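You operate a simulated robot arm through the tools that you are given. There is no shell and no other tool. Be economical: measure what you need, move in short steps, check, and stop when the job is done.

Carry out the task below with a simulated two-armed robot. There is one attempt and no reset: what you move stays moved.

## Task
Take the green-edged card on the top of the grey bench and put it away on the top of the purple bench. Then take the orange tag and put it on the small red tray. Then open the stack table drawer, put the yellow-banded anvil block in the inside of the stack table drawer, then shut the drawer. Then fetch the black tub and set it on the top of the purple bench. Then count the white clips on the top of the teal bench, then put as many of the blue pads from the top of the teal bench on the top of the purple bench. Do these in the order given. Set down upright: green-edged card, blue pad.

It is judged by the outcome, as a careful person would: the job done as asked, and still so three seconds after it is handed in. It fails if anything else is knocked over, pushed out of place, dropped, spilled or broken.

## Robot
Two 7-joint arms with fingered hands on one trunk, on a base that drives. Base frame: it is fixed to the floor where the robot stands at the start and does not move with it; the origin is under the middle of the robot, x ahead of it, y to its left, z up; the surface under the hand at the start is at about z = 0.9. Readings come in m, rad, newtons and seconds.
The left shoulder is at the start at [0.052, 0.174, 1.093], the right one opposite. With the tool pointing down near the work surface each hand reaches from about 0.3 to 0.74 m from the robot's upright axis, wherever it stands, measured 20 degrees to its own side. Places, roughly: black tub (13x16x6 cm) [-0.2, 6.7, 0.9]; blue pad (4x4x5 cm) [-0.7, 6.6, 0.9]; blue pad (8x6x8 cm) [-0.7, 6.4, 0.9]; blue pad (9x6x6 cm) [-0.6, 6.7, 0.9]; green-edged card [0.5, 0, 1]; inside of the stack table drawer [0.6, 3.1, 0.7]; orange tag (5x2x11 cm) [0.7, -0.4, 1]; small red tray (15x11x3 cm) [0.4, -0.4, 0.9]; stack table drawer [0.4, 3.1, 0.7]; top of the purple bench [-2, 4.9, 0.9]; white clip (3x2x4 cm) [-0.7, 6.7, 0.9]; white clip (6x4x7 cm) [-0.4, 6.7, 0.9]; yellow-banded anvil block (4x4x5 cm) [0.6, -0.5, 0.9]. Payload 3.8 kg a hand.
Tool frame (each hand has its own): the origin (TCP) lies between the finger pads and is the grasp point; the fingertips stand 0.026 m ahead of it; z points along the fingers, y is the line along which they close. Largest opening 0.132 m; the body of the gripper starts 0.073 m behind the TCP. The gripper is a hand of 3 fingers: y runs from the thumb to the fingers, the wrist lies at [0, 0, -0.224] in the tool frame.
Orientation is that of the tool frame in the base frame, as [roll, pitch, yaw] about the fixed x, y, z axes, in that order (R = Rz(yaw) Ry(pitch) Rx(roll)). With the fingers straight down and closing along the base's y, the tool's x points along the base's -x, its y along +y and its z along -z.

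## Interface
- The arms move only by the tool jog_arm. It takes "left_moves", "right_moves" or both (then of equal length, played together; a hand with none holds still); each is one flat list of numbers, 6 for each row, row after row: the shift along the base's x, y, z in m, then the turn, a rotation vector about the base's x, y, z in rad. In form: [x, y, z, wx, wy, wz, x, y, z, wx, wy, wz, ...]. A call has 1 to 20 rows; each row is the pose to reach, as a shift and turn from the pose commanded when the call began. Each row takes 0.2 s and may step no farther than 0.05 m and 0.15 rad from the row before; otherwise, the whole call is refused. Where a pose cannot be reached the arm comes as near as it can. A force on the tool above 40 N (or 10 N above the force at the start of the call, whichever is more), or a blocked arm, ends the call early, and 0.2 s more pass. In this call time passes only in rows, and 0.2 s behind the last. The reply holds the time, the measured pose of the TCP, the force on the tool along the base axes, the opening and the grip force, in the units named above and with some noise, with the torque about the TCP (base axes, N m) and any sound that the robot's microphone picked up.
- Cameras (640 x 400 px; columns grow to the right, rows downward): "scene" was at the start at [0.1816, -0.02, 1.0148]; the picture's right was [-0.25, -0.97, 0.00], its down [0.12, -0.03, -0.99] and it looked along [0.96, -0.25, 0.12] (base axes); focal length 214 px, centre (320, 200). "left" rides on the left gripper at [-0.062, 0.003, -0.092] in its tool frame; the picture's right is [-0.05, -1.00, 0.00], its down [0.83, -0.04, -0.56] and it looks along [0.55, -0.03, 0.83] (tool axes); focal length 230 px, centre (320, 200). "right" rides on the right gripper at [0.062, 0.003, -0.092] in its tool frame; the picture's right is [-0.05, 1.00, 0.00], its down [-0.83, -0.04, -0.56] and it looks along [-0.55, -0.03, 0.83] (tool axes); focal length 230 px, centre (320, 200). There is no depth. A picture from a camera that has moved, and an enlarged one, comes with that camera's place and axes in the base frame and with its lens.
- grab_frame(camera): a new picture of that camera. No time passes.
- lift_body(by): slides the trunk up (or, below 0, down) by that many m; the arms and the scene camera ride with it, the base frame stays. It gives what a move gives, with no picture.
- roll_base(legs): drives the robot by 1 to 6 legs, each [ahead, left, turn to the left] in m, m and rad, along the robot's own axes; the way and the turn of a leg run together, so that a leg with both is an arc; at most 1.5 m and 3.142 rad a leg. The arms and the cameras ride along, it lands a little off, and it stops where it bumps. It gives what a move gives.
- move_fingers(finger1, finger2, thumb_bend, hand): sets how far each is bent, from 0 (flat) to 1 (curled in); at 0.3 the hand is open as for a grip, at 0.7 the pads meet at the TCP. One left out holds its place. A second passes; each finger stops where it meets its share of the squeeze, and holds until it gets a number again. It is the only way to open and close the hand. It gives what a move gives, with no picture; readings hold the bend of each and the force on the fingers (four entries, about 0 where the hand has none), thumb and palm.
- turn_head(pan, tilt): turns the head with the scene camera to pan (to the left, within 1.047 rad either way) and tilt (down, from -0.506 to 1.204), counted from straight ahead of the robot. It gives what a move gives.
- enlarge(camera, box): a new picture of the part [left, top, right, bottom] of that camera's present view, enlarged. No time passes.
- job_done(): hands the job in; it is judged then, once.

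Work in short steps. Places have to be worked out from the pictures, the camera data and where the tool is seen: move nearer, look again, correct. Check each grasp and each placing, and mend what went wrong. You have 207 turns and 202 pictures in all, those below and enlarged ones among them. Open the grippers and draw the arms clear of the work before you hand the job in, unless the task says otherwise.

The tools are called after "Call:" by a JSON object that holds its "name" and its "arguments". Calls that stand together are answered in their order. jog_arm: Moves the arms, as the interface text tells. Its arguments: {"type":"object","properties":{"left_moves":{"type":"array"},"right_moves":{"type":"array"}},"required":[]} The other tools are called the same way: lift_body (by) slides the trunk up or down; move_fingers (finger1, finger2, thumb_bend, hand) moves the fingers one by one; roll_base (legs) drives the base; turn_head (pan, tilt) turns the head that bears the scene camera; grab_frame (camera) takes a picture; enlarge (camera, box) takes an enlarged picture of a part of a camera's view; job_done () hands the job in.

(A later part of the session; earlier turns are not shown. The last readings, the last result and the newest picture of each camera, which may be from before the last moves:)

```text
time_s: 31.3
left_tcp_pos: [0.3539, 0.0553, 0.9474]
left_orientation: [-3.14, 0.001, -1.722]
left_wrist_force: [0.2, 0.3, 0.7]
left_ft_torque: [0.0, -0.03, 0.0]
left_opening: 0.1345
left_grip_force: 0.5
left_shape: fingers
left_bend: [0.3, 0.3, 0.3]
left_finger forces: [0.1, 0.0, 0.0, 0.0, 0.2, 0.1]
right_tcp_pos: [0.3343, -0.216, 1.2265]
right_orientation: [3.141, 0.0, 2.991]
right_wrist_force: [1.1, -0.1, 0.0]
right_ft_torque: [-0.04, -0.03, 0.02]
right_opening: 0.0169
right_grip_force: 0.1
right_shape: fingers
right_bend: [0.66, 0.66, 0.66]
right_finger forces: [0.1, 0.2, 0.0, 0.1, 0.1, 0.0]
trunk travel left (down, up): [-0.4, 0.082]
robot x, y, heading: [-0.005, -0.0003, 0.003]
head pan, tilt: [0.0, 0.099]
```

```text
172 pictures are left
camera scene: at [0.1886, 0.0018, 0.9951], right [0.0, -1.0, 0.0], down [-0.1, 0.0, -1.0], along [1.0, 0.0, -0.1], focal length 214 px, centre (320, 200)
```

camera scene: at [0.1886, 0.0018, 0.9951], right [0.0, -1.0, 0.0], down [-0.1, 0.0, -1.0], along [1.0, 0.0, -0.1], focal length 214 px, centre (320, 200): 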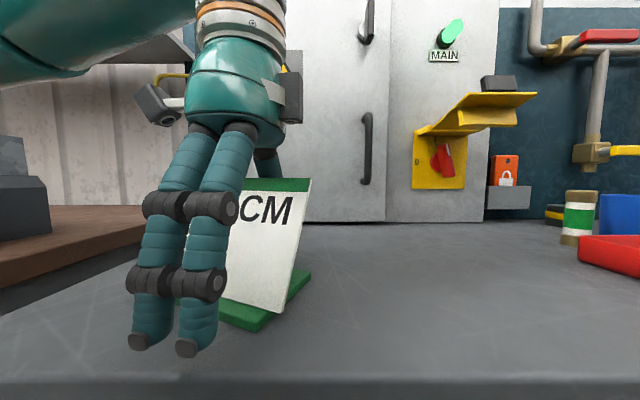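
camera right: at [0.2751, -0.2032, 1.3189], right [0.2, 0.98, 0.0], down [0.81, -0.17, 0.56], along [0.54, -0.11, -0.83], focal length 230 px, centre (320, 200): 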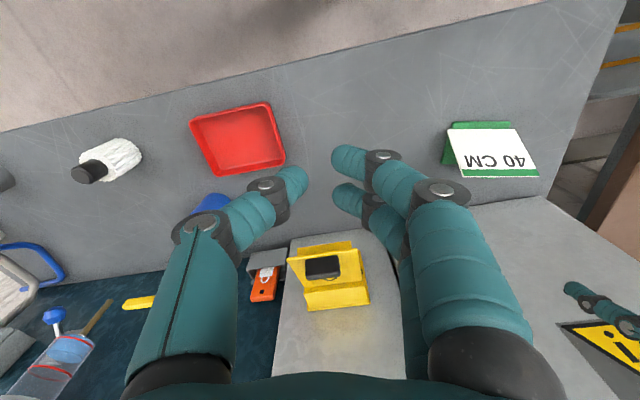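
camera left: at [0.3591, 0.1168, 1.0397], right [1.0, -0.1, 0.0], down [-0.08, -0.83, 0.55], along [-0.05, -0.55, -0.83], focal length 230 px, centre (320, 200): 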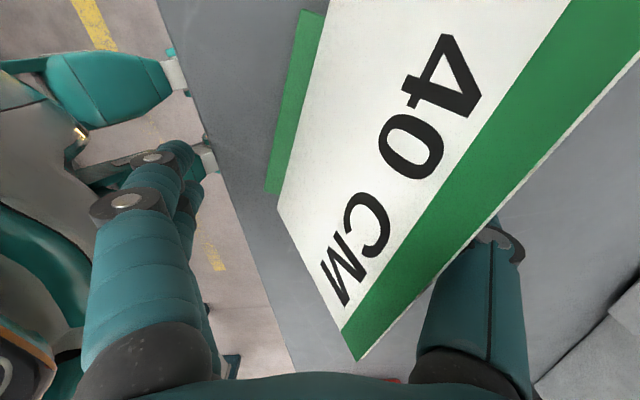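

The card slid ~11 cm and stays upright, turned to yaw≈-0.41, top-edge centre ≈(0.389, 0.052). I'll ease forward off the post, rise, then tilt to match its lean.

Call:
{"name": "jog_arm", "arguments": {"left_moves": [0.01, 0, 0.0, 0, 0, 0, 0.016, 0, 0.01, 0, 0, 0, 0.02, 0, 0.03, 0, 0, 0, 0.025, 0, 0.06, 0, 0, 0, 0.025, 0, 0.1, 0, 0, 0, 0.025, 0, 0.14, 0, 0, -0.1, 0.025, 0, 0.17, 0, 0, -0.2, 0.025, 0, 0.18, 0, 0, -0.26]}}

Call:
{"name": "move_fingers", "arguments": {"hand": "left", "finger1": 0.48, "finger2": 0.48, "thumb_bend": 0.48}}

Call:
{"name": "grab_frame", "arguments": {"camera": "left"}}

Call:
{"name": "grab_frame", "arguments": {"camera": "scene"}}

```text
time_s: 33.1
left_tcp_pos: [0.3787, 0.0534, 1.1275]
left_orientation: [-3.139, 0.002, -1.984]
left_wrist_force: [0.5, -0.1, 0.1]
left_ft_torque: [-0.01, -0.02, 0.0]
left_opening: 0.1347
left_grip_force: 0.0
left_shape: fingers
left_bend: [0.3, 0.3, 0.3]
left_finger forces: [0.1, 0.0, 0.1, 0.0, 0.0, 0.0]
right_tcp_pos: [0.3339, -0.2154, 1.2269]
right_orientation: [-3.141, -0.001, 2.992]
right_wrist_force: [0.0, -0.1, 0.0]
right_ft_torque: [0.02, 0.0, 0.01]
right_opening: 0.0169
right_grip_force: 0.0
right_shape: fingers
right_bend: [0.66, 0.66, 0.66]
right_finger forces: [0.0, 0.0, 0.0, 0.1, 0.0, 0.0]
trunk travel left (down, up): [-0.4, 0.082]
robot x, y, heading: [-0.0046, 0.0017, 0.002]
head pan, tilt: [0.0, 0.099]
```

```text
time_s: 34.1
left_tcp_pos: [0.379, 0.0552, 1.1278]
left_orientation: [-3.14, 0.0, -1.983]
left_wrist_force: [0.5, -0.3, 0.7]
left_ft_torque: [-0.02, 0.01, 0.03]
left_opening: 0.0754
left_grip_force: 0.0
left_shape: fingers
left_bend: [0.48, 0.48, 0.48]
left_finger forces: [0.1, 0.0, 0.0, 0.0, 0.0, 0.0]
right_tcp_pos: [0.3345, -0.2158, 1.2263]
right_orientation: [-3.141, 0.0, 2.992]
right_wrist_force: [-0.3, 0.0, 0.1]
right_ft_torque: [0.0, 0.01, 0.01]
right_opening: 0.0169
right_grip_force: 0.1
right_shape: fingers
right_bend: [0.66, 0.66, 0.66]
right_finger forces: [0.0, 0.0, 0.1, 0.0, 0.1, 0.0]
trunk travel left (down, up): [-0.4, 0.082]
robot x, y, heading: [-0.0018, -0.0003, 0.002]
head pan, tilt: [0.0, 0.099]
```

```text
171 pictures are left
camera left: at [0.4002, 0.1113, 1.22], right [0.94, -0.35, 0.0], down [-0.29, -0.78, 0.55], along [-0.19, -0.52, -0.83], focal length 230 px, centre (320, 200)
```

left: 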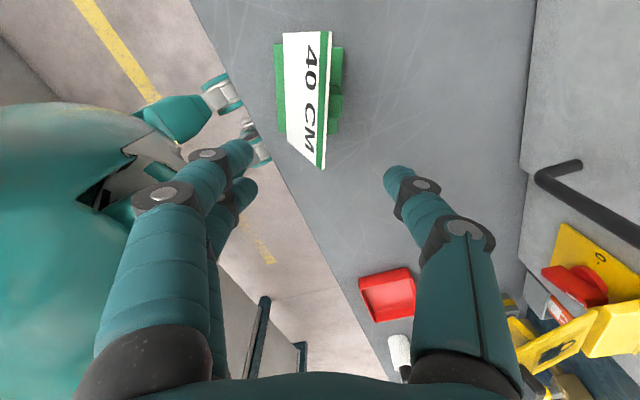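

```text
170 pictures are left
camera scene: at [0.1886, 0.0018, 0.9951], right [0.0, -1.0, 0.0], down [-0.1, 0.0, -1.0], along [1.0, 0.0, -0.1], focal length 214 px, centre (320, 200)
```

scene: 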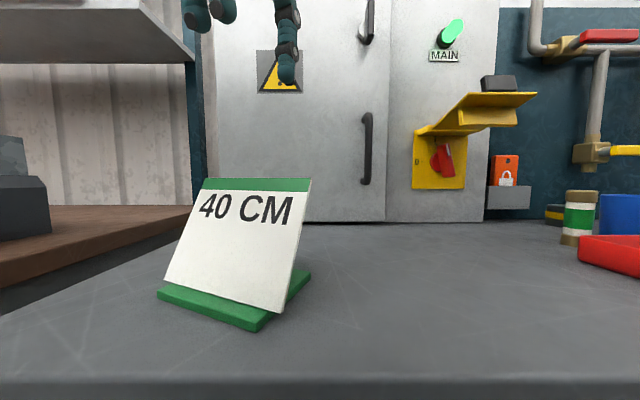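

Card corners from both cameras agree: top edge centre (0.390, 0.062, 0.995), lean 0.53 rad, yaw -0.40. Tilting the hand to the card plane at a pre-grasp 10 cm up along it.

Call:
{"name": "jog_arm", "arguments": {"left_moves": [0.015, -0.003, -0.005, 0.05, 0.12, 0, 0.03, -0.006, -0.015, 0.1, 0.24, 0, 0.04, -0.008, -0.03, 0.15, 0.36, 0, 0.05, -0.01, -0.045, 0.19, 0.455, 0, 0.052, -0.01, -0.058, 0.2046, 0.489, 0]}}

Call:
{"name": "grab_frame", "arguments": {"camera": "left"}}

Call:
{"name": "grab_frame", "arguments": {"camera": "scene"}}

```text
time_s: 35.3
left_tcp_pos: [0.4301, 0.0462, 1.0686]
left_orientation: [2.614, -0.006, -1.982]
left_wrist_force: [-0.4, 0.9, 0.1]
left_ft_torque: [0.03, 0.01, 0.0]
left_opening: 0.075
left_grip_force: 0.0
left_shape: fingers
left_bend: [0.48, 0.48, 0.48]
left_finger forces: [0.0, 0.0, 0.0, 0.0, 0.1, 0.0]
right_tcp_pos: [0.3343, -0.2159, 1.227]
right_orientation: [3.141, -0.001, 2.993]
right_wrist_force: [-0.5, 0.5, 0.6]
right_ft_torque: [0.02, 0.02, 0.0]
right_opening: 0.0169
right_grip_force: 0.0
right_shape: fingers
right_bend: [0.66, 0.66, 0.66]
right_finger forces: [0.1, 0.1, 0.0, 0.0, 0.0, 0.0]
trunk travel left (down, up): [-0.4, 0.082]
robot x, y, heading: [0.0014, -0.0007, -0.002]
head pan, tilt: [0.0, 0.099]
```

```text
169 pictures are left
camera left: at [0.4945, 0.0865, 1.1503], right [0.81, -0.3, -0.5], down [-0.04, -0.89, 0.46], along [-0.59, -0.35, -0.73], focal length 230 px, centre (320, 200)
```

left: 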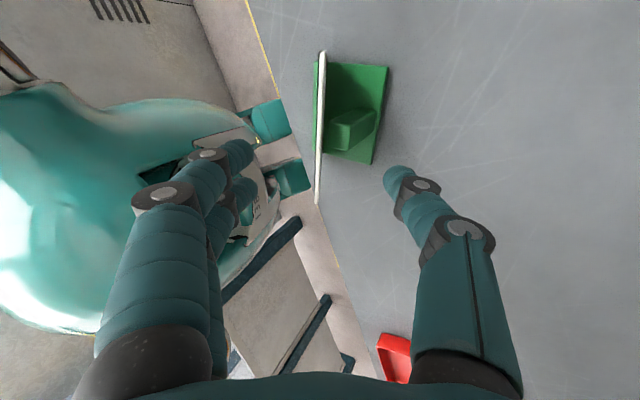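

```text
168 pictures are left
camera scene: at [0.1888, 0.0019, 0.995], right [0.0, -1.0, 0.0], down [-0.1, 0.0, -0.99], along [0.99, 0.0, -0.1], focal length 214 px, centre (320, 200)
```

scene: 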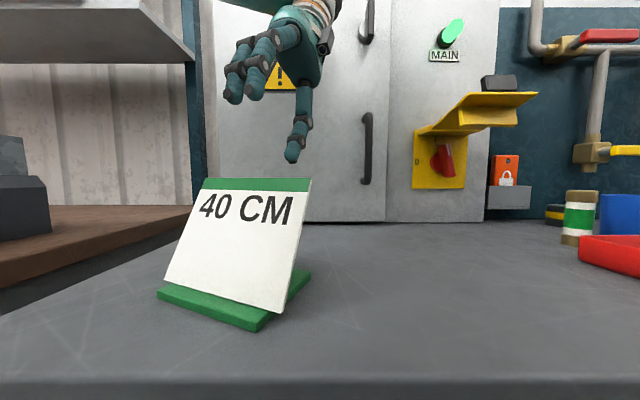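

The board is seen edge-on exactly between fingers and thumb. Advancing 10 cm down along the card plane.

Call:
{"name": "jog_arm", "arguments": {"left_moves": [-0.0186, 0.0078, -0.0345, 0, 0, 0, -0.0326, 0.0136, -0.0604, 0, 0, 0, -0.041, 0.0172, -0.076, 0, 0, 0, -0.0466, 0.0195, -0.0863, 0, 0, 0]}}

Call:
{"name": "grab_frame", "arguments": {"camera": "left"}}

Call:
{"name": "grab_frame", "arguments": {"camera": "scene"}}

```text
time_s: 36.3
left_tcp_pos: [0.384, 0.0661, 0.9828]
left_orientation: [2.615, -0.005, -1.98]
left_wrist_force: [0.4, 0.1, 0.1]
left_ft_torque: [-0.01, -0.01, 0.0]
left_opening: 0.075
left_grip_force: 0.6
left_shape: fingers
left_bend: [0.48, 0.48, 0.48]
left_finger forces: [0.0, 0.0, 0.0, 0.1, 0.1, 0.0]
right_tcp_pos: [0.3342, -0.2153, 1.2271]
right_orientation: [-3.14, -0.002, 2.993]
right_wrist_force: [-0.3, 1.2, -0.2]
right_ft_torque: [0.02, -0.02, 0.01]
right_opening: 0.0166
right_grip_force: 0.1
right_shape: fingers
right_bend: [0.66, 0.66, 0.66]
right_finger forces: [0.0, 0.0, 0.1, 0.1, 0.0, 0.0]
trunk travel left (down, up): [-0.4, 0.082]
robot x, y, heading: [0.0, -0.003, 0.003]
head pan, tilt: [0.0, 0.099]
```

```text
167 pictures are left
camera left: at [0.448, 0.1043, 1.0644], right [0.81, -0.3, -0.5], down [-0.04, -0.89, 0.46], along [-0.58, -0.36, -0.73], focal length 230 px, centre (320, 200)
```

left: 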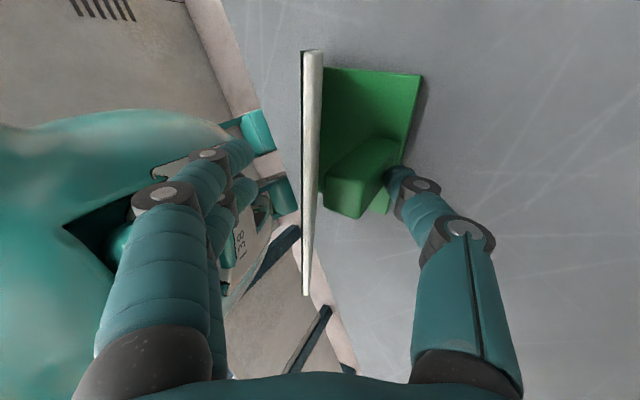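

```text
166 pictures are left
camera scene: at [0.1887, 0.0018, 0.9951], right [0.0, -1.0, 0.0], down [-0.1, 0.0, -1.0], along [1.0, 0.0, -0.1], focal length 214 px, centre (320, 200)
```

scene: 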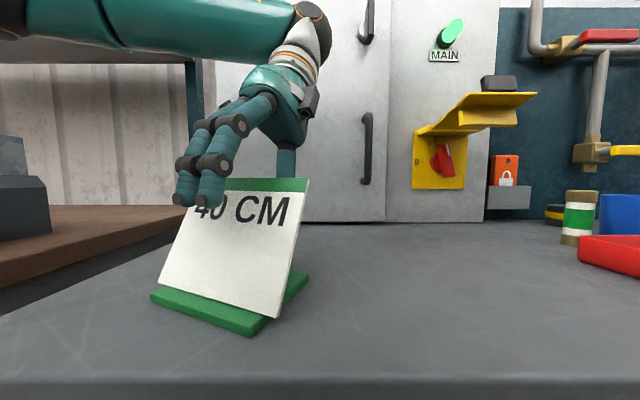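

The thumb touched the post's top and nudged the card a few mm. I'll retract 2 cm, narrow the opening, then re-enter to a shallower depth.

Call:
{"name": "jog_arm", "arguments": {"left_moves": [0.0093, -0.0039, 0.0173, 0, 0, 0]}}

Call:
{"name": "move_fingers", "arguments": {"hand": "left", "finger1": 0.58, "finger2": 0.58, "thumb_bend": 0.58}}

Call:
{"name": "grab_frame", "arguments": {"camera": "left"}}

Call:
{"name": "grab_frame", "arguments": {"camera": "scene"}}

```text
time_s: 36.7
left_tcp_pos: [0.3936, 0.06, 0.9984]
left_orientation: [2.613, -0.005, -1.979]
left_wrist_force: [0.2, -0.2, -0.3]
left_ft_torque: [0.01, -0.02, 0.0]
left_opening: 0.0751
left_grip_force: 0.1
left_shape: fingers
left_bend: [0.48, 0.48, 0.48]
left_finger forces: [0.1, 0.0, 0.0, 0.0, 0.0, 0.0]
right_tcp_pos: [0.3346, -0.2172, 1.2265]
right_orientation: [3.14, 0.0, 2.991]
right_wrist_force: [0.3, -0.6, -0.5]
right_ft_torque: [0.01, 0.03, 0.0]
right_opening: 0.0168
right_grip_force: 0.1
right_shape: fingers
right_bend: [0.66, 0.66, 0.66]
right_finger forces: [0.0, 0.1, 0.0, 0.0, 0.0, 0.0]
trunk travel left (down, up): [-0.4, 0.082]
robot x, y, heading: [-0.0055, -0.003, 0.002]
head pan, tilt: [0.0, 0.099]
```

```text
time_s: 37.7
left_tcp_pos: [0.3944, 0.0611, 0.998]
left_orientation: [2.613, -0.006, -1.981]
left_wrist_force: [-0.3, 0.0, -0.5]
left_ft_torque: [0.02, 0.01, -0.01]
left_opening: 0.0451
left_grip_force: 0.1
left_shape: fingers
left_bend: [0.57, 0.57, 0.57]
left_finger forces: [0.0, 0.0, 0.1, 0.0, 0.0, 0.0]
right_tcp_pos: [0.3351, -0.2157, 1.2266]
right_orientation: [-3.14, 0.0, 2.991]
right_wrist_force: [1.3, 0.3, -0.5]
right_ft_torque: [0.0, -0.03, 0.02]
right_opening: 0.0171
right_grip_force: 0.1
right_shape: fingers
right_bend: [0.66, 0.66, 0.66]
right_finger forces: [0.1, 0.0, 0.0, 0.1, 0.0, 0.1]
trunk travel left (down, up): [-0.4, 0.082]
robot x, y, heading: [-0.0019, 0.0001, -0.001]
head pan, tilt: [0.0, 0.099]
```

```text
165 pictures are left
camera left: at [0.4581, 0.1004, 1.0803], right [0.81, -0.3, -0.5], down [-0.04, -0.89, 0.46], along [-0.58, -0.35, -0.73], focal length 230 px, centre (320, 200)
```

left: 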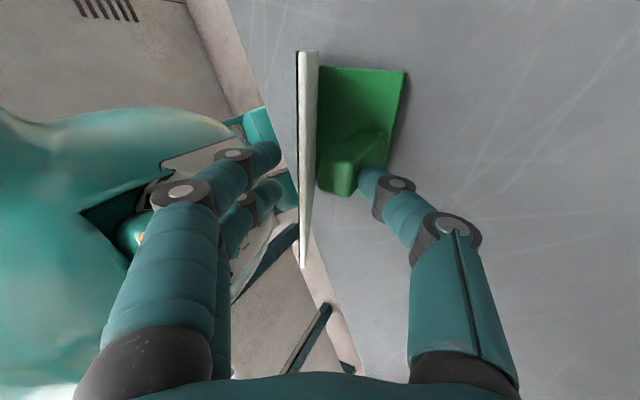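

```text
164 pictures are left
camera scene: at [0.1886, 0.0018, 0.9951], right [0.0, -1.0, 0.0], down [-0.1, 0.0, -1.0], along [1.0, 0.0, -0.1], focal length 214 px, centre (320, 200)
```

scene: 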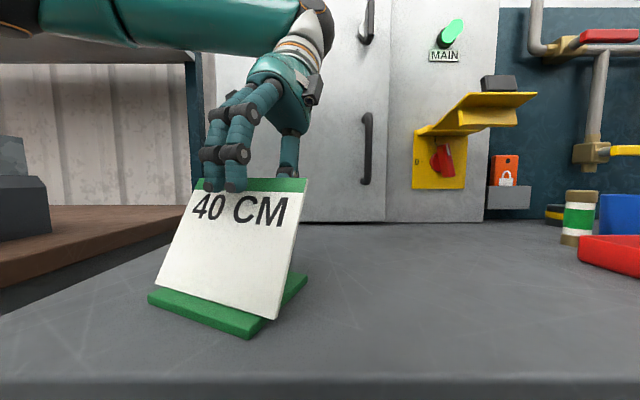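

Card is ~5 mm toward the fingers. Shift that, advance 15 mm along the plane, then close.

Call:
{"name": "jog_arm", "arguments": {"left_moves": [-0.004, 0.002, 0.001, 0, 0, 0, -0.011, 0.0042, -0.011, 0, 0, 0]}}

Call:
{"name": "move_fingers", "arguments": {"hand": "left", "finger1": 0.78, "finger2": 0.78, "thumb_bend": 0.78}}

Call:
{"name": "grab_frame", "arguments": {"camera": "left"}}

Call:
{"name": "grab_frame", "arguments": {"camera": "scene"}}

```text
time_s: 38.3
left_tcp_pos: [0.383, 0.0656, 0.9867]
left_orientation: [2.615, -0.003, -1.981]
left_wrist_force: [0.7, 0.0, -0.2]
left_ft_torque: [0.0, 0.0, 0.01]
left_opening: 0.0455
left_grip_force: 0.6
left_shape: fingers
left_bend: [0.57, 0.57, 0.57]
left_finger forces: [0.0, 0.0, 0.0, 0.1, 0.1, 0.0]
right_tcp_pos: [0.3344, -0.215, 1.2267]
right_orientation: [3.141, 0.0, 2.991]
right_wrist_force: [-0.4, 1.4, 0.3]
right_ft_torque: [-0.02, 0.0, 0.0]
right_opening: 0.0167
right_grip_force: 0.0
right_shape: fingers
right_bend: [0.66, 0.66, 0.66]
right_finger forces: [0.0, 0.0, 0.0, 0.0, 0.1, 0.1]
trunk travel left (down, up): [-0.4, 0.082]
robot x, y, heading: [0.0013, -0.001, 0.007]
head pan, tilt: [0.0, 0.099]
```

```text
time_s: 39.3
left_tcp_pos: [0.3826, 0.065, 0.987]
left_orientation: [2.613, -0.007, -1.981]
left_wrist_force: [0.9, 0.3, 2.1]
left_ft_torque: [-0.06, -0.03, -0.03]
left_opening: 0.0321
left_grip_force: 23.0
left_shape: fingers
left_bend: [0.63, 0.63, 0.65]
left_finger forces: [12.2, 12.2, 0.0, 0.0, 21.8, 0.0]
right_tcp_pos: [0.3343, -0.2167, 1.2273]
right_orientation: [3.141, 0.001, 2.992]
right_wrist_force: [-0.1, 0.6, 0.0]
right_ft_torque: [0.01, 0.0, -0.03]
right_opening: 0.0168
right_grip_force: 0.0
right_shape: fingers
right_bend: [0.66, 0.66, 0.66]
right_finger forces: [0.1, 0.1, 0.0, 0.0, 0.0, 0.1]
trunk travel left (down, up): [-0.4, 0.082]
robot x, y, heading: [-0.0002, -0.0012, 0.004]
head pan, tilt: [0.0, 0.099]
```

```text
163 pictures are left
camera left: at [0.4469, 0.105, 1.0686], right [0.81, -0.3, -0.5], down [-0.04, -0.89, 0.46], along [-0.58, -0.35, -0.73], focal length 230 px, centre (320, 200)
```

left: 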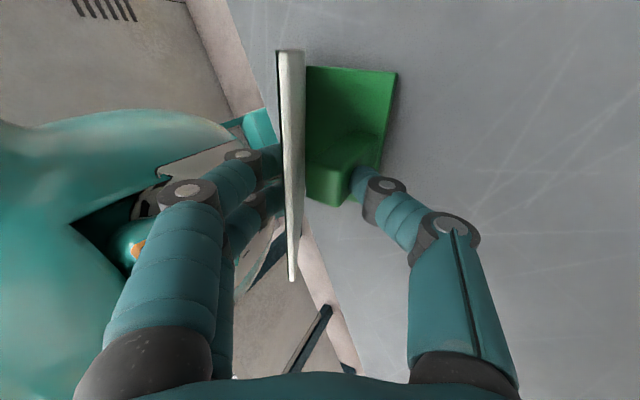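

```text
162 pictures are left
camera scene: at [0.1886, 0.0018, 0.9951], right [0.0, -1.0, 0.0], down [-0.1, 0.0, -1.0], along [1.0, 0.0, -0.1], focal length 214 px, centre (320, 200)
```

scene: 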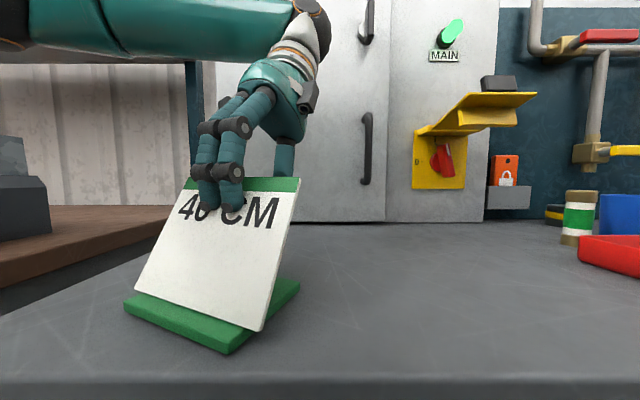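

Grip 23 N: fingers on the front face, thumb against the post's back. Test-lift a little and check.

Call:
{"name": "jog_arm", "arguments": {"left_moves": [0, 0, 0.01, 0, 0, 0, 0, 0, 0.02, 0, 0, 0, 0, 0, 0.035, 0, 0, 0]}}

Call:
{"name": "grab_frame", "arguments": {"camera": "left"}}

Call:
{"name": "grab_frame", "arguments": {"camera": "scene"}}

```text
time_s: 40.1
left_tcp_pos: [0.3804, 0.068, 1.0209]
left_orientation: [2.614, -0.006, -1.982]
left_wrist_force: [0.7, -0.1, -0.8]
left_ft_torque: [-0.01, -0.01, 0.0]
left_opening: 0.0323
left_grip_force: 21.1
left_shape: fingers
left_bend: [0.63, 0.63, 0.65]
left_finger forces: [11.4, 11.5, 0.1, 0.0, 20.2, 0.1]
right_tcp_pos: [0.3341, -0.2164, 1.2267]
right_orientation: [3.14, -0.001, 2.993]
right_wrist_force: [0.0, -0.4, 0.0]
right_ft_torque: [0.01, -0.03, -0.01]
right_opening: 0.0168
right_grip_force: 0.1
right_shape: fingers
right_bend: [0.66, 0.66, 0.66]
right_finger forces: [0.1, 0.1, 0.0, 0.0, 0.0, 0.0]
trunk travel left (down, up): [-0.4, 0.082]
robot x, y, heading: [-0.0027, -0.0034, -0.006]
head pan, tilt: [0.0, 0.099]
```

```text
161 pictures are left
camera left: at [0.4445, 0.1072, 1.104], right [0.81, -0.3, -0.5], down [-0.04, -0.89, 0.46], along [-0.58, -0.35, -0.73], focal length 230 px, centre (320, 200)
```

left: 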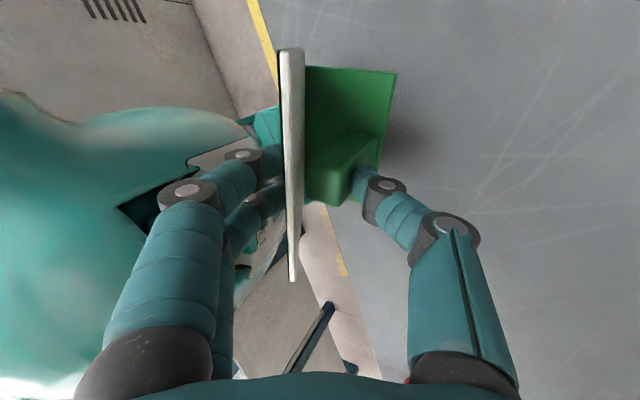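

```text
160 pictures are left
camera scene: at [0.1885, 0.0018, 0.9951], right [0.0, -1.0, 0.0], down [-0.1, 0.0, -1.0], along [1.0, 0.0, -0.1], focal length 214 px, centre (320, 200)
```

scene: 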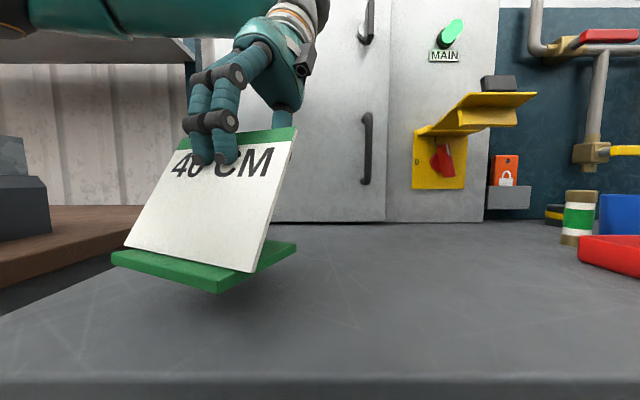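

Card lifted level and held firmly. Raise it a bit more, then back away from the bench and turn left to survey the room.

Call:
{"name": "jog_arm", "arguments": {"left_moves": [0, 0, 0.03, 0, 0, 0, 0, 0.01, 0.06, 0, 0, 0, 0, 0.02, 0.09, 0, 0, 0], "right_moves": [-0.02, -0.03, 0, 0, 0, 0, -0.03, -0.06, 0, 0, 0, 0, -0.04, -0.09, 0, 0, 0, 0]}}

Call:
{"name": "roll_base", "arguments": {"legs": [[-0.6, 0, 0], [0, 0, 1.5708]]}}

Call:
{"name": "turn_head", "arguments": {"pan": 0.3, "tilt": 0.05}}

Call:
{"name": "grab_frame", "arguments": {"camera": "scene"}}

Call:
{"name": "grab_frame", "arguments": {"camera": "left"}}

```text
time_s: 40.9
left_tcp_pos: [0.3804, 0.0864, 1.1125]
left_orientation: [2.616, -0.004, -1.982]
left_wrist_force: [0.1, 0.3, -0.1]
left_ft_torque: [0.01, 0.0, -0.03]
left_opening: 0.0324
left_grip_force: 21.2
left_shape: fingers
left_bend: [0.63, 0.64, 0.65]
left_finger forces: [11.2, 11.4, 0.0, 0.0, 20.0, 0.1]
right_tcp_pos: [0.2933, -0.3053, 1.2238]
right_orientation: [3.139, 0.0, 2.994]
right_wrist_force: [-0.1, 0.1, 1.0]
right_ft_torque: [0.03, -0.01, 0.0]
right_opening: 0.0169
right_grip_force: 0.1
right_shape: fingers
right_bend: [0.66, 0.66, 0.66]
right_finger forces: [0.1, 0.0, 0.1, 0.0, 0.0, 0.0]
trunk travel left (down, up): [-0.4, 0.082]
robot x, y, heading: [0.002, 0.0004, 0.003]
head pan, tilt: [0.0, 0.099]
```

```text
time_s: 47.6
left_tcp_pos: [-0.5978, 0.3812, 1.106]
left_orientation: [2.591, 0.008, -0.572]
left_wrist_force: [0.1, 0.2, -0.7]
left_ft_torque: [0.02, 0.0, 0.01]
left_opening: 0.0322
left_grip_force: 21.1
left_shape: fingers
left_bend: [0.63, 0.64, 0.65]
left_finger forces: [11.1, 11.0, 0.0, 0.1, 19.5, 0.0]
right_tcp_pos: [-0.2315, 0.2629, 1.2203]
right_orientation: [3.134, -0.005, -1.827]
right_wrist_force: [0.3, -0.3, -0.8]
right_ft_torque: [0.01, 0.03, 0.01]
right_opening: 0.0168
right_grip_force: 0.1
right_shape: fingers
right_bend: [0.66, 0.66, 0.66]
right_finger forces: [0.0, 0.1, 0.1, 0.0, 0.0, 0.0]
trunk travel left (down, up): [-0.4, 0.082]
robot x, y, heading: [-0.5737, -0.0071, 1.467]
head pan, tilt: [0.0, 0.099]
stopped in leg 2: the robot was blocked; the commanded pose is now the measured one
```

```text
time_s: 48.4
left_tcp_pos: [-0.5979, 0.3807, 1.1055]
left_orientation: [2.588, 0.011, -0.567]
left_wrist_force: [-0.2, -0.5, -1.2]
left_ft_torque: [0.03, -0.06, -0.03]
left_opening: 0.0321
left_grip_force: 21.2
left_shape: fingers
left_bend: [0.63, 0.64, 0.65]
left_finger forces: [11.0, 11.0, 0.1, 0.0, 19.5, 0.1]
right_tcp_pos: [-0.2312, 0.2663, 1.2202]
right_orientation: [3.133, -0.012, -1.823]
right_wrist_force: [0.5, 0.6, -0.3]
right_ft_torque: [0.03, 0.0, 0.0]
right_opening: 0.0166
right_grip_force: 0.0
right_shape: fingers
right_bend: [0.66, 0.66, 0.66]
right_finger forces: [0.0, 0.1, 0.0, 0.0, 0.1, 0.0]
trunk travel left (down, up): [-0.4, 0.082]
robot x, y, heading: [-0.5738, -0.0072, 1.469]
head pan, tilt: [0.3, 0.051]
```

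```text
159 pictures are left
camera scene: at [-0.5738, 0.1898, 0.9984], right [0.98, 0.2, -0.01], down [0.0, -0.06, -1.0], along [-0.2, 0.98, -0.05], focal length 214 px, centre (320, 200)
```

scene: 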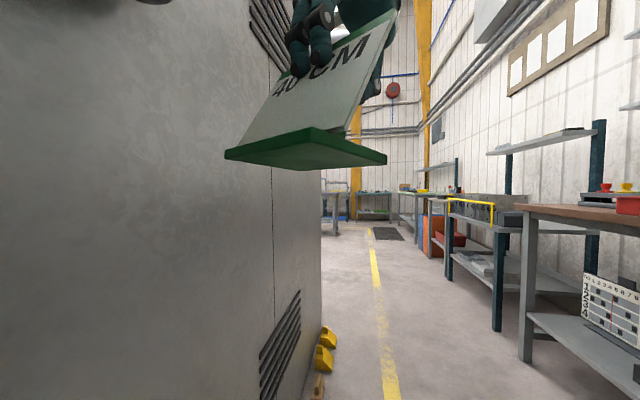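

```text
158 pictures are left
camera left: at [-0.6242, 0.4525, 1.1864], right [0.41, 0.75, -0.52], down [0.88, -0.17, 0.44], along [0.24, -0.64, -0.73], focal length 230 px, centre (320, 200)
```

left: 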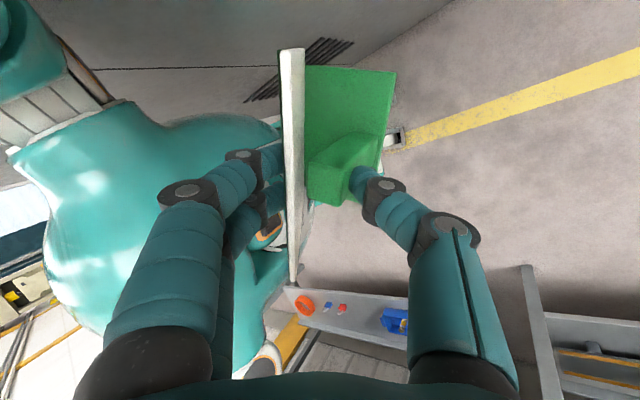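

The robot's left elbow touched a big machine at the left (face x≈-0.85); nothing moved. I'll sidestep to the right, straighten heading and check before driving up the aisle.

Call:
{"name": "roll_base", "arguments": {"legs": [[0, -0.29, 0], [0, 0, 0.1]]}}

Call:
{"name": "turn_head", "arguments": {"pan": 0.0, "tilt": 0.15}}

Call:
{"name": "grab_frame", "arguments": {"camera": "scene"}}

```text
time_s: 52.0
left_tcp_pos: [-0.3606, 0.3422, 1.107]
left_orientation: [2.602, 0.003, -0.466]
left_wrist_force: [-0.7, 0.1, -1.3]
left_ft_torque: [0.02, -0.01, 0.01]
left_opening: 0.0319
left_grip_force: 20.6
left_shape: fingers
left_bend: [0.63, 0.64, 0.65]
left_finger forces: [11.0, 11.1, 0.1, 0.0, 19.5, 0.1]
right_tcp_pos: [0.0173, 0.2589, 1.2235]
right_orientation: [3.139, -0.002, -1.731]
right_wrist_force: [0.3, -0.1, -0.5]
right_ft_torque: [-0.01, 0.0, -0.01]
right_opening: 0.017
right_grip_force: 0.1
right_shape: fingers
right_bend: [0.66, 0.66, 0.66]
right_finger forces: [0.0, 0.0, 0.0, 0.1, 0.0, 0.0]
trunk travel left (down, up): [-0.4, 0.082]
robot x, y, heading: [-0.2913, -0.0354, 1.559]
head pan, tilt: [0.3, 0.051]
```

```text
time_s: 52.8
left_tcp_pos: [-0.3602, 0.3418, 1.1075]
left_orientation: [2.603, 0.003, -0.465]
left_wrist_force: [0.1, 0.2, 0.1]
left_ft_torque: [0.01, 0.01, 0.0]
left_opening: 0.0319
left_grip_force: 21.0
left_shape: fingers
left_bend: [0.63, 0.64, 0.65]
left_finger forces: [11.1, 11.0, 0.1, 0.0, 19.4, 0.1]
right_tcp_pos: [0.0176, 0.2583, 1.2251]
right_orientation: [3.14, -0.003, -1.731]
right_wrist_force: [0.1, 0.1, -0.5]
right_ft_torque: [0.03, 0.0, 0.02]
right_opening: 0.0169
right_grip_force: 0.1
right_shape: fingers
right_bend: [0.66, 0.66, 0.66]
right_finger forces: [0.0, 0.0, 0.1, 0.0, 0.1, 0.1]
trunk travel left (down, up): [-0.4, 0.082]
robot x, y, heading: [-0.2891, -0.0315, 1.559]
head pan, tilt: [0.0, 0.15]
```

```text
157 pictures are left
camera scene: at [-0.2891, 0.1585, 0.9904], right [1.0, -0.01, 0.0], down [0.0, -0.15, -0.99], along [0.01, 0.99, -0.15], focal length 214 px, centre (320, 200)
```

scene: 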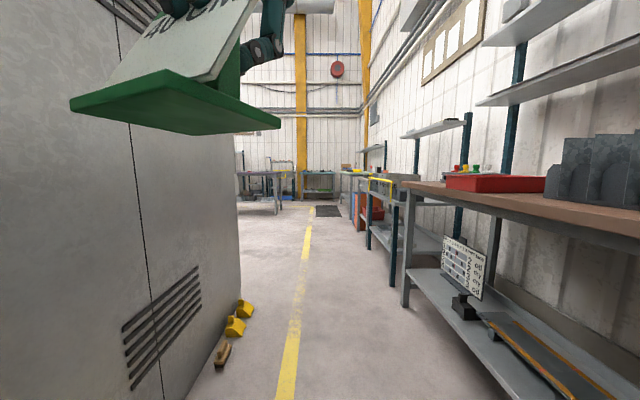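

The aisle is clear between the machine (ends y≈1.65) and the benches; driving forward ~2.9 m along x≈-0.22.

Call:
{"name": "roll_base", "arguments": {"legs": [[1.4, -0.06, 0], [1.4, 0, 0]]}}

Call:
{"name": "turn_head", "arguments": {"pan": 0.5, "tilt": 0.15}}

Call:
{"name": "grab_frame", "arguments": {"camera": "scene"}}

```text
time_s: 66.6
left_tcp_pos: [-0.2664, 3.1942, 1.1072]
left_orientation: [2.603, 0.004, -0.472]
left_wrist_force: [0.4, 0.3, -0.7]
left_ft_torque: [0.0, -0.01, 0.0]
left_opening: 0.0319
left_grip_force: 20.7
left_shape: fingers
left_bend: [0.63, 0.64, 0.65]
left_finger forces: [10.8, 11.0, 0.1, 0.0, 19.4, 0.0]
right_tcp_pos: [0.1111, 3.1081, 1.2243]
right_orientation: [3.139, -0.001, -1.737]
right_wrist_force: [0.1, 0.3, -1.1]
right_ft_torque: [0.0, 0.0, 0.04]
right_opening: 0.017
right_grip_force: 0.0
right_shape: fingers
right_bend: [0.66, 0.66, 0.66]
right_finger forces: [0.0, 0.0, 0.0, 0.0, 0.0, 0.0]
trunk travel left (down, up): [-0.4, 0.082]
robot x, y, heading: [-0.1987, 2.8166, 1.558]
head pan, tilt: [0.0, 0.15]
```

```text
time_s: 67.5
left_tcp_pos: [-0.2666, 3.1943, 1.1077]
left_orientation: [2.603, 0.002, -0.471]
left_wrist_force: [0.1, -0.1, -0.6]
left_ft_torque: [0.0, -0.01, -0.03]
left_opening: 0.0318
left_grip_force: 20.7
left_shape: fingers
left_bend: [0.63, 0.64, 0.65]
left_finger forces: [10.9, 11.0, 0.1, 0.0, 19.3, 0.1]
right_tcp_pos: [0.1105, 3.107, 1.2244]
right_orientation: [-3.141, -0.001, -1.737]
right_wrist_force: [0.2, -0.1, 0.3]
right_ft_torque: [0.01, 0.01, 0.0]
right_opening: 0.0168
right_grip_force: 0.0
right_shape: fingers
right_bend: [0.66, 0.66, 0.66]
right_finger forces: [0.0, 0.0, 0.1, 0.0, 0.0, 0.0]
trunk travel left (down, up): [-0.4, 0.082]
robot x, y, heading: [-0.1967, 2.8147, 1.555]
head pan, tilt: [0.499, 0.15]
```

```text
156 pictures are left
camera scene: at [-0.2402, 2.9993, 0.9904], right [0.89, 0.46, 0.0], down [0.07, -0.13, -0.99], along [-0.46, 0.88, -0.15], focal length 214 px, centre (320, 200)
```

scene: 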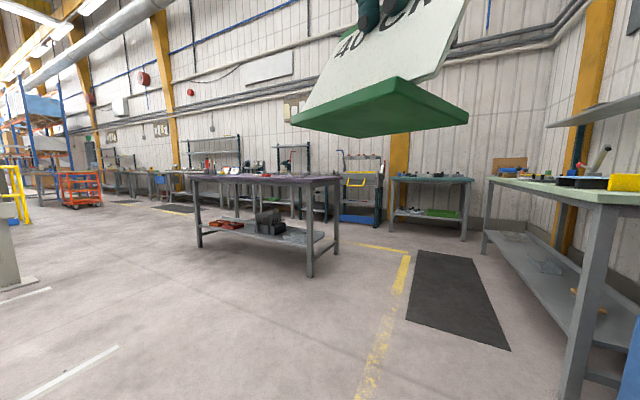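

The purple bench is the free-standing table: front edge y≈4.6, x from -2.8 to -1.2. I'll drive to in front of its right part, facing +y.

Call:
{"name": "roll_base", "arguments": {"legs": [[0.5, 1.3, 0], [0.5, 0, 0]]}}

Call:
{"name": "turn_head", "arguments": {"pan": 0.0, "tilt": 0.25}}

Call:
{"name": "grab_frame", "arguments": {"camera": "scene"}}

Call:
{"name": "grab_frame", "arguments": {"camera": "right"}}

```text
time_s: 81.8
left_tcp_pos: [-1.6091, 4.1799, 1.1081]
left_orientation: [2.604, 0.002, -0.434]
left_wrist_force: [-0.1, 0.3, -1.1]
left_ft_torque: [0.04, -0.02, -0.01]
left_opening: 0.0318
left_grip_force: 19.9
left_shape: fingers
left_bend: [0.63, 0.64, 0.65]
left_finger forces: [10.9, 10.9, 0.0, 0.0, 19.5, 0.0]
right_tcp_pos: [-1.2298, 4.1088, 1.2249]
right_orientation: [3.14, -0.003, -1.699]
right_wrist_force: [-0.6, -0.2, -0.5]
right_ft_torque: [0.0, -0.04, -0.03]
right_opening: 0.0166
right_grip_force: 0.0
right_shape: fingers
right_bend: [0.66, 0.66, 0.66]
right_finger forces: [0.0, 0.0, 0.0, 0.0, 0.1, 0.1]
trunk travel left (down, up): [-0.4, 0.082]
robot x, y, heading: [-1.5243, 3.8055, 1.596]
head pan, tilt: [0.499, 0.15]
```

```text
time_s: 82.7
left_tcp_pos: [-1.6092, 4.1815, 1.1073]
left_orientation: [2.602, 0.003, -0.434]
left_wrist_force: [0.6, -0.2, -1.1]
left_ft_torque: [0.02, 0.04, 0.0]
left_opening: 0.0316
left_grip_force: 20.8
left_shape: fingers
left_bend: [0.63, 0.64, 0.65]
left_finger forces: [10.9, 11.1, 0.0, 0.0, 19.3, 0.1]
right_tcp_pos: [-1.2303, 4.1084, 1.2246]
right_orientation: [-3.141, -0.001, -1.698]
right_wrist_force: [-0.2, 0.3, -0.2]
right_ft_torque: [-0.03, 0.01, 0.01]
right_opening: 0.0169
right_grip_force: 0.0
right_shape: fingers
right_bend: [0.66, 0.66, 0.66]
right_finger forces: [0.0, 0.0, 0.0, 0.0, 0.0, 0.0]
trunk travel left (down, up): [-0.4, 0.082]
robot x, y, heading: [-1.5246, 3.8064, 1.597]
head pan, tilt: [0.0, 0.25]
```

```text
155 pictures are left
camera scene: at [-1.5318, 4.0002, 0.9812], right [1.0, 0.02, 0.0], down [0.01, -0.25, -0.97], along [-0.02, 0.97, -0.25], focal length 214 px, centre (320, 200)
```

scene: 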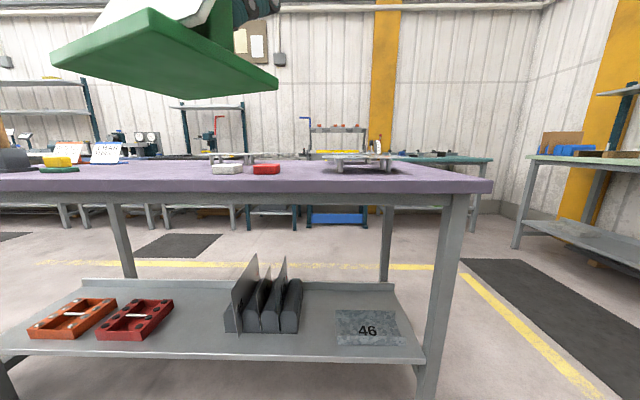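

```text
154 pictures are left
camera right: at [-1.2391, 4.0495, 1.3165], right [-0.98, 0.18, 0.0], down [0.15, 0.82, 0.55], along [0.1, 0.55, -0.83], focal length 230 px, centre (320, 200)
```

right: 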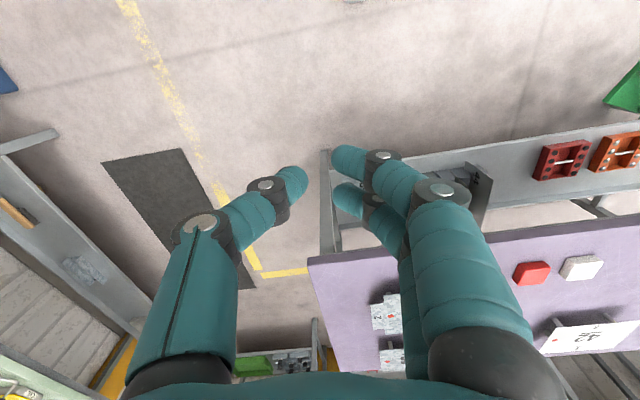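

Bench front edge y≈4.52, right edge x≈-1.13, top z≈0.9; red block near (-1.71, 4.65), marble stand near (-1.31, 4.8). Move in 0.38 m and 0.1 m to the right so the card is over the free strip.

Call:
{"name": "roll_base", "arguments": {"legs": [[0.0, -0.1, -0.026], [0.38, 0, 0]]}}

Call:
{"name": "turn_head", "arguments": {"pan": 0.1, "tilt": 0.5}}

Call:
{"name": "grab_frame", "arguments": {"camera": "scene"}}

Call:
{"name": "grab_frame", "arguments": {"camera": "right"}}

Call:
{"name": "grab_frame", "arguments": {"camera": "left"}}

```text
time_s: 86.3
left_tcp_pos: [-1.5013, 4.5739, 1.1068]
left_orientation: [2.603, 0.004, -0.456]
left_wrist_force: [-0.6, -0.3, -1.2]
left_ft_torque: [-0.01, 0.0, 0.06]
left_opening: 0.0317
left_grip_force: 20.5
left_shape: fingers
left_bend: [0.63, 0.64, 0.65]
left_finger forces: [10.8, 11.0, 0.0, 0.0, 19.4, 0.1]
right_tcp_pos: [-1.1216, 4.4937, 1.2245]
right_orientation: [3.139, -0.002, -1.723]
right_wrist_force: [-0.1, 0.5, 0.9]
right_ft_torque: [0.02, -0.05, -0.02]
right_opening: 0.0166
right_grip_force: 0.0
right_shape: fingers
right_bend: [0.66, 0.66, 0.66]
right_finger forces: [0.1, 0.0, 0.0, 0.1, 0.1, 0.1]
trunk travel left (down, up): [-0.4, 0.082]
robot x, y, heading: [-1.4234, 4.1981, 1.573]
head pan, tilt: [0.0, 0.25]
```

```text
time_s: 87.1
left_tcp_pos: [-1.4998, 4.5737, 1.1079]
left_orientation: [2.602, 0.004, -0.455]
left_wrist_force: [-0.1, -0.8, -0.8]
left_ft_torque: [0.01, -0.03, 0.02]
left_opening: 0.0318
left_grip_force: 20.8
left_shape: fingers
left_bend: [0.63, 0.64, 0.65]
left_finger forces: [11.0, 11.1, 0.0, 0.1, 19.4, 0.1]
right_tcp_pos: [-1.1234, 4.4937, 1.2251]
right_orientation: [3.14, -0.002, -1.722]
right_wrist_force: [1.0, 0.6, 0.4]
right_ft_torque: [-0.02, -0.01, 0.01]
right_opening: 0.0169
right_grip_force: 0.0
right_shape: fingers
right_bend: [0.66, 0.66, 0.66]
right_finger forces: [0.0, 0.0, 0.0, 0.0, 0.0, 0.1]
trunk travel left (down, up): [-0.4, 0.082]
robot x, y, heading: [-1.4231, 4.1976, 1.573]
head pan, tilt: [0.099, 0.499]
```

```text
153 pictures are left
camera scene: at [-1.4359, 4.3885, 0.9581], right [0.99, 0.1, 0.0], down [0.05, -0.48, -0.88], along [-0.09, 0.87, -0.48], focal length 214 px, centre (320, 200)
```

scene: 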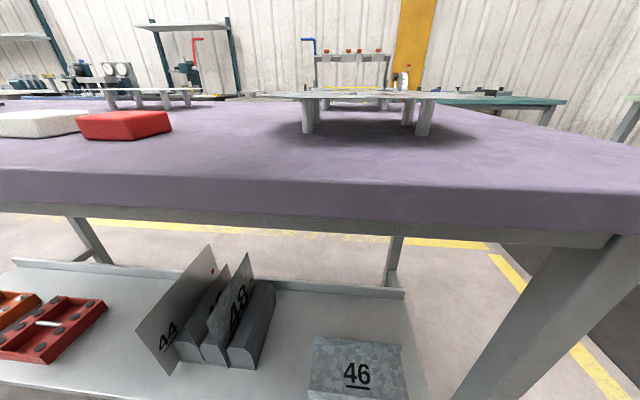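

```text
152 pictures are left
camera right: at [-1.1332, 4.4341, 1.3165], right [-0.98, 0.2, 0.0], down [0.17, 0.82, 0.55], along [0.11, 0.54, -0.83], focal length 230 px, centre (320, 200)
```

right: 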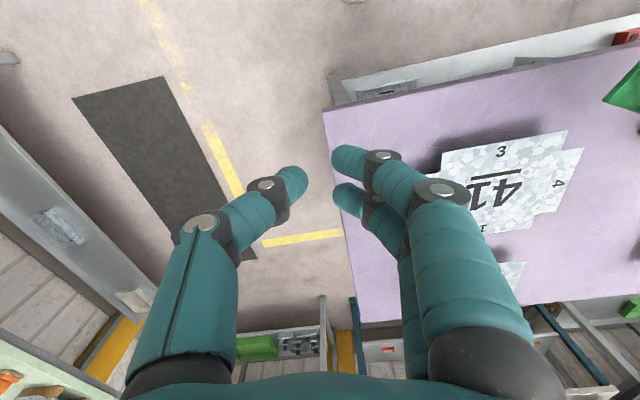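

```text
151 pictures are left
camera left: at [-1.5364, 4.641, 1.1899], right [0.33, 0.79, -0.51], down [0.89, -0.08, 0.45], along [0.32, -0.6, -0.73], focal length 230 px, centre (320, 200)
```

left: 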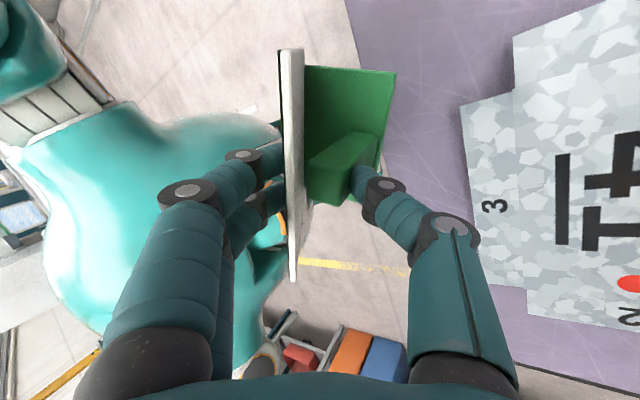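

In front of me a raised "41" plate occupies y>4.62, so little room. The stretch x≈-2.25…-1.9 looked free; raise the trunk slightly and sidestep left 0.6 m to look there.

Call:
{"name": "lift_body", "arguments": {"by": 0.07}}

Call:
{"name": "roll_base", "arguments": {"legs": [[-0.12, 0.6, 0]]}}

Call:
{"name": "turn_head", "arguments": {"pan": 0.0, "tilt": 0.4}}

Call:
{"name": "grab_frame", "arguments": {"camera": "scene"}}

Call:
{"name": "grab_frame", "arguments": {"camera": "right"}}

Call:
{"name": "grab_frame", "arguments": {"camera": "left"}}

```text
time_s: 88.2
left_tcp_pos: [-1.4999, 4.575, 1.1758]
left_orientation: [2.6, 0.001, -0.455]
left_wrist_force: [0.0, 0.2, -0.3]
left_ft_torque: [0.0, -0.01, 0.01]
left_opening: 0.0317
left_grip_force: 21.0
left_shape: fingers
left_bend: [0.63, 0.64, 0.65]
left_finger forces: [10.9, 10.9, 0.1, 0.1, 19.3, 0.0]
right_tcp_pos: [-1.1211, 4.4955, 1.2928]
right_orientation: [3.139, -0.003, -1.721]
right_wrist_force: [-0.2, -0.2, -0.4]
right_ft_torque: [-0.02, 0.01, 0.0]
right_opening: 0.0167
right_grip_force: 0.1
right_shape: fingers
right_bend: [0.66, 0.66, 0.66]
right_finger forces: [0.0, 0.0, 0.1, 0.0, 0.2, 0.0]
trunk travel left (down, up): [-0.47, 0.012]
robot x, y, heading: [-1.4282, 4.1983, 1.575]
head pan, tilt: [0.099, 0.499]
```

```text
time_s: 93.9
left_tcp_pos: [-2.0971, 4.456, 1.1776]
left_orientation: [2.602, 0.003, -0.464]
left_wrist_force: [0.3, -0.2, -0.4]
left_ft_torque: [0.02, -0.04, 0.01]
left_opening: 0.0319
left_grip_force: 20.7
left_shape: fingers
left_bend: [0.63, 0.64, 0.65]
left_finger forces: [11.0, 11.1, 0.0, 0.1, 19.3, 0.0]
right_tcp_pos: [-1.7188, 4.372, 1.2944]
right_orientation: [3.14, -0.002, -1.73]
right_wrist_force: [0.3, 0.1, 0.2]
right_ft_torque: [-0.01, 0.01, 0.01]
right_opening: 0.0171
right_grip_force: 0.0
right_shape: fingers
right_bend: [0.66, 0.66, 0.66]
right_finger forces: [0.1, 0.1, 0.0, 0.1, 0.0, 0.0]
trunk travel left (down, up): [-0.47, 0.012]
robot x, y, heading: [-2.0271, 4.0775, 1.564]
head pan, tilt: [0.099, 0.499]
```

```text
time_s: 94.5
left_tcp_pos: [-2.0973, 4.4562, 1.1787]
left_orientation: [2.603, 0.004, -0.465]
left_wrist_force: [-0.1, -0.2, -0.7]
left_ft_torque: [0.04, -0.03, 0.03]
left_opening: 0.0318
left_grip_force: 21.3
left_shape: fingers
left_bend: [0.63, 0.64, 0.65]
left_finger forces: [10.9, 10.9, 0.0, 0.1, 19.4, 0.0]
right_tcp_pos: [-1.7195, 4.3735, 1.294]
right_orientation: [3.14, -0.002, -1.729]
right_wrist_force: [0.1, 0.3, -0.2]
right_ft_torque: [0.02, 0.03, -0.02]
right_opening: 0.017
right_grip_force: 0.0
right_shape: fingers
right_bend: [0.66, 0.66, 0.66]
right_finger forces: [0.0, 0.1, 0.1, 0.0, 0.0, 0.1]
trunk travel left (down, up): [-0.47, 0.012]
robot x, y, heading: [-2.025, 4.0811, 1.567]
head pan, tilt: [0.0, 0.4]
```

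```text
150 pictures are left
camera scene: at [-2.0251, 4.2819, 1.062], right [1.0, -0.01, 0.0], down [0.0, -0.39, -0.92], along [0.01, 0.92, -0.39], focal length 214 px, centre (320, 200)
```

scene: 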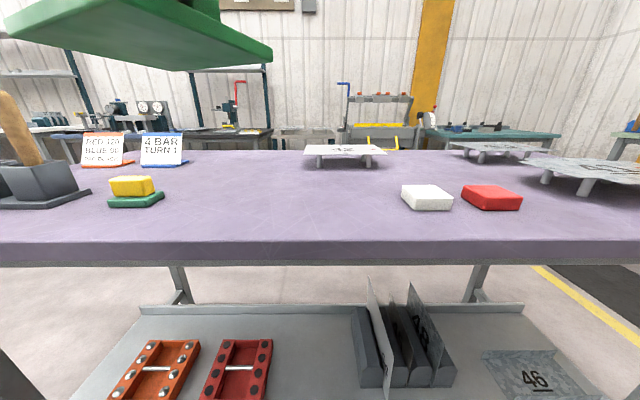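

```text
149 pictures are left
camera right: at [-1.731, 4.3136, 1.3865], right [-0.98, 0.21, 0.0], down [0.17, 0.81, 0.55], along [0.11, 0.54, -0.83], focal length 230 px, centre (320, 200)
```

right: 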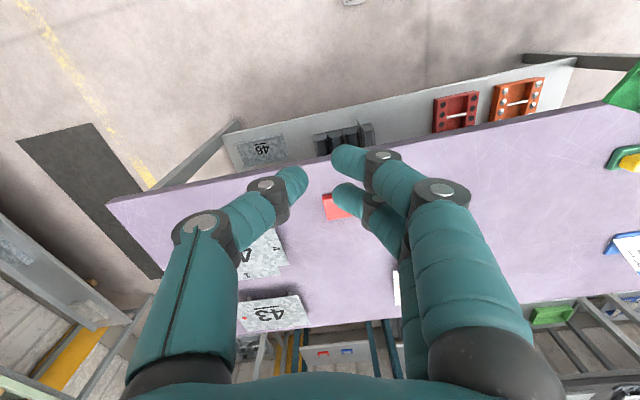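

```text
148 pictures are left
camera left: at [-2.1324, 4.5241, 1.2598], right [0.34, 0.79, -0.51], down [0.89, -0.08, 0.45], along [0.31, -0.61, -0.73], focal length 230 px, centre (320, 200)
```

left: 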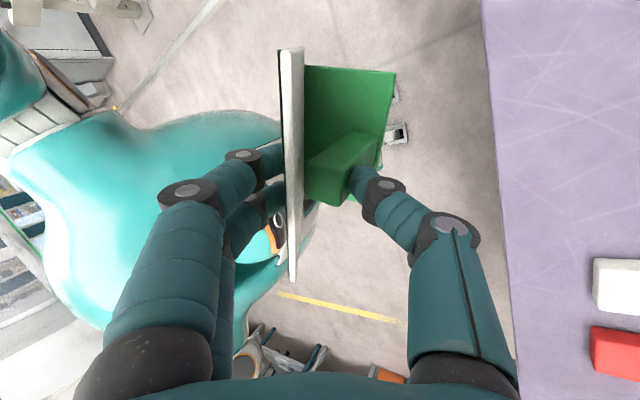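

Large free area x∈[-2.28,-1.9], y 4.54–4.85. Move in 0.14 m, lower the trunk back, then carry the card to about (-2.18, 4.67) above the bench.

Call:
{"name": "roll_base", "arguments": {"legs": [[0.14, 0, 0]]}}

Call:
{"name": "jog_arm", "arguments": {"left_moves": [-0.025, 0.02, 0, 0, 0, 0, -0.05, 0.045, 0, 0, 0, 0, -0.07, 0.07, 0, 0, 0, 0, -0.08, 0.08, -0.03, 0, 0, 0, -0.08, 0.08, -0.07, 0, 0, 0, -0.08, 0.08, -0.11, 0, 0, 0, -0.08, 0.08, -0.14, 0, 0, 0]}}

Call:
{"name": "grab_frame", "arguments": {"camera": "scene"}}

Call:
{"name": "grab_frame", "arguments": {"camera": "left"}}

```text
time_s: 95.9
left_tcp_pos: [-2.0945, 4.5934, 1.1797]
left_orientation: [2.604, 0.004, -0.463]
left_wrist_force: [0.1, -0.3, -0.7]
left_ft_torque: [0.06, 0.0, 0.01]
left_opening: 0.0318
left_grip_force: 20.3
left_shape: fingers
left_bend: [0.63, 0.64, 0.65]
left_finger forces: [10.9, 11.1, 0.2, 0.0, 19.4, 0.0]
right_tcp_pos: [-1.7179, 4.509, 1.2967]
right_orientation: [3.14, 0.002, -1.731]
right_wrist_force: [-0.8, 0.4, 0.6]
right_ft_torque: [0.01, 0.04, -0.02]
right_opening: 0.017
right_grip_force: 0.1
right_shape: fingers
right_bend: [0.66, 0.66, 0.66]
right_finger forces: [0.0, 0.1, 0.0, 0.0, 0.0, 0.0]
trunk travel left (down, up): [-0.47, 0.012]
robot x, y, heading: [-2.0268, 4.2151, 1.565]
head pan, tilt: [0.0, 0.4]
```

```text
time_s: 97.5
left_tcp_pos: [-2.1729, 4.6701, 1.0384]
left_orientation: [2.604, 0.004, -0.463]
left_wrist_force: [-0.6, -0.2, -0.8]
left_ft_torque: [0.04, -0.02, -0.02]
left_opening: 0.032
left_grip_force: 20.1
left_shape: fingers
left_bend: [0.63, 0.64, 0.65]
left_finger forces: [10.8, 10.9, 0.0, 0.0, 19.3, 0.0]
right_tcp_pos: [-1.7185, 4.5094, 1.2942]
right_orientation: [3.139, -0.004, -1.729]
right_wrist_force: [-0.2, -0.3, 0.5]
right_ft_torque: [0.01, -0.06, 0.01]
right_opening: 0.0166
right_grip_force: 0.0
right_shape: fingers
right_bend: [0.66, 0.66, 0.66]
right_finger forces: [0.0, 0.0, 0.0, 0.0, 0.0, 0.0]
trunk travel left (down, up): [-0.47, 0.012]
robot x, y, heading: [-2.0245, 4.2126, 1.559]
head pan, tilt: [0.0, 0.4]
```

```text
147 pictures are left
camera scene: at [-2.0241, 4.4181, 1.0619], right [1.0, -0.01, 0.0], down [0.0, -0.39, -0.92], along [0.01, 0.92, -0.39], focal length 214 px, centre (320, 200)
```

scene: 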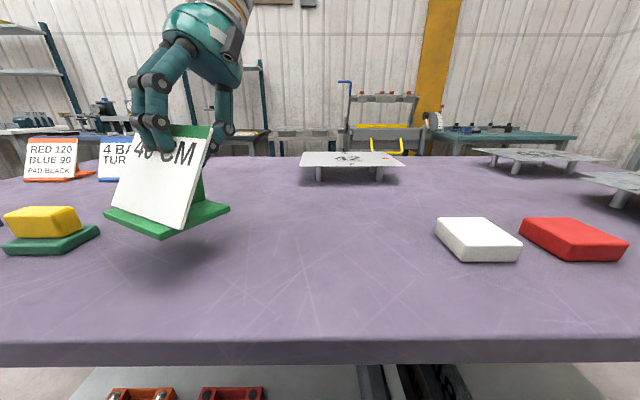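

```text
146 pictures are left
camera left: at [-2.209, 4.7372, 1.1199], right [0.34, 0.79, -0.51], down [0.89, -0.09, 0.45], along [0.31, -0.61, -0.73], focal length 230 px, centre (320, 200)
```

left: 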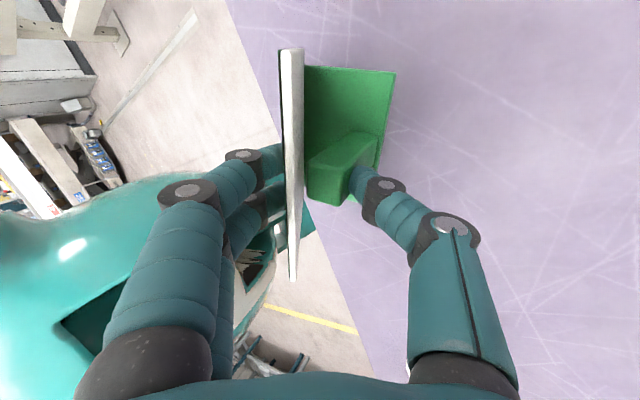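

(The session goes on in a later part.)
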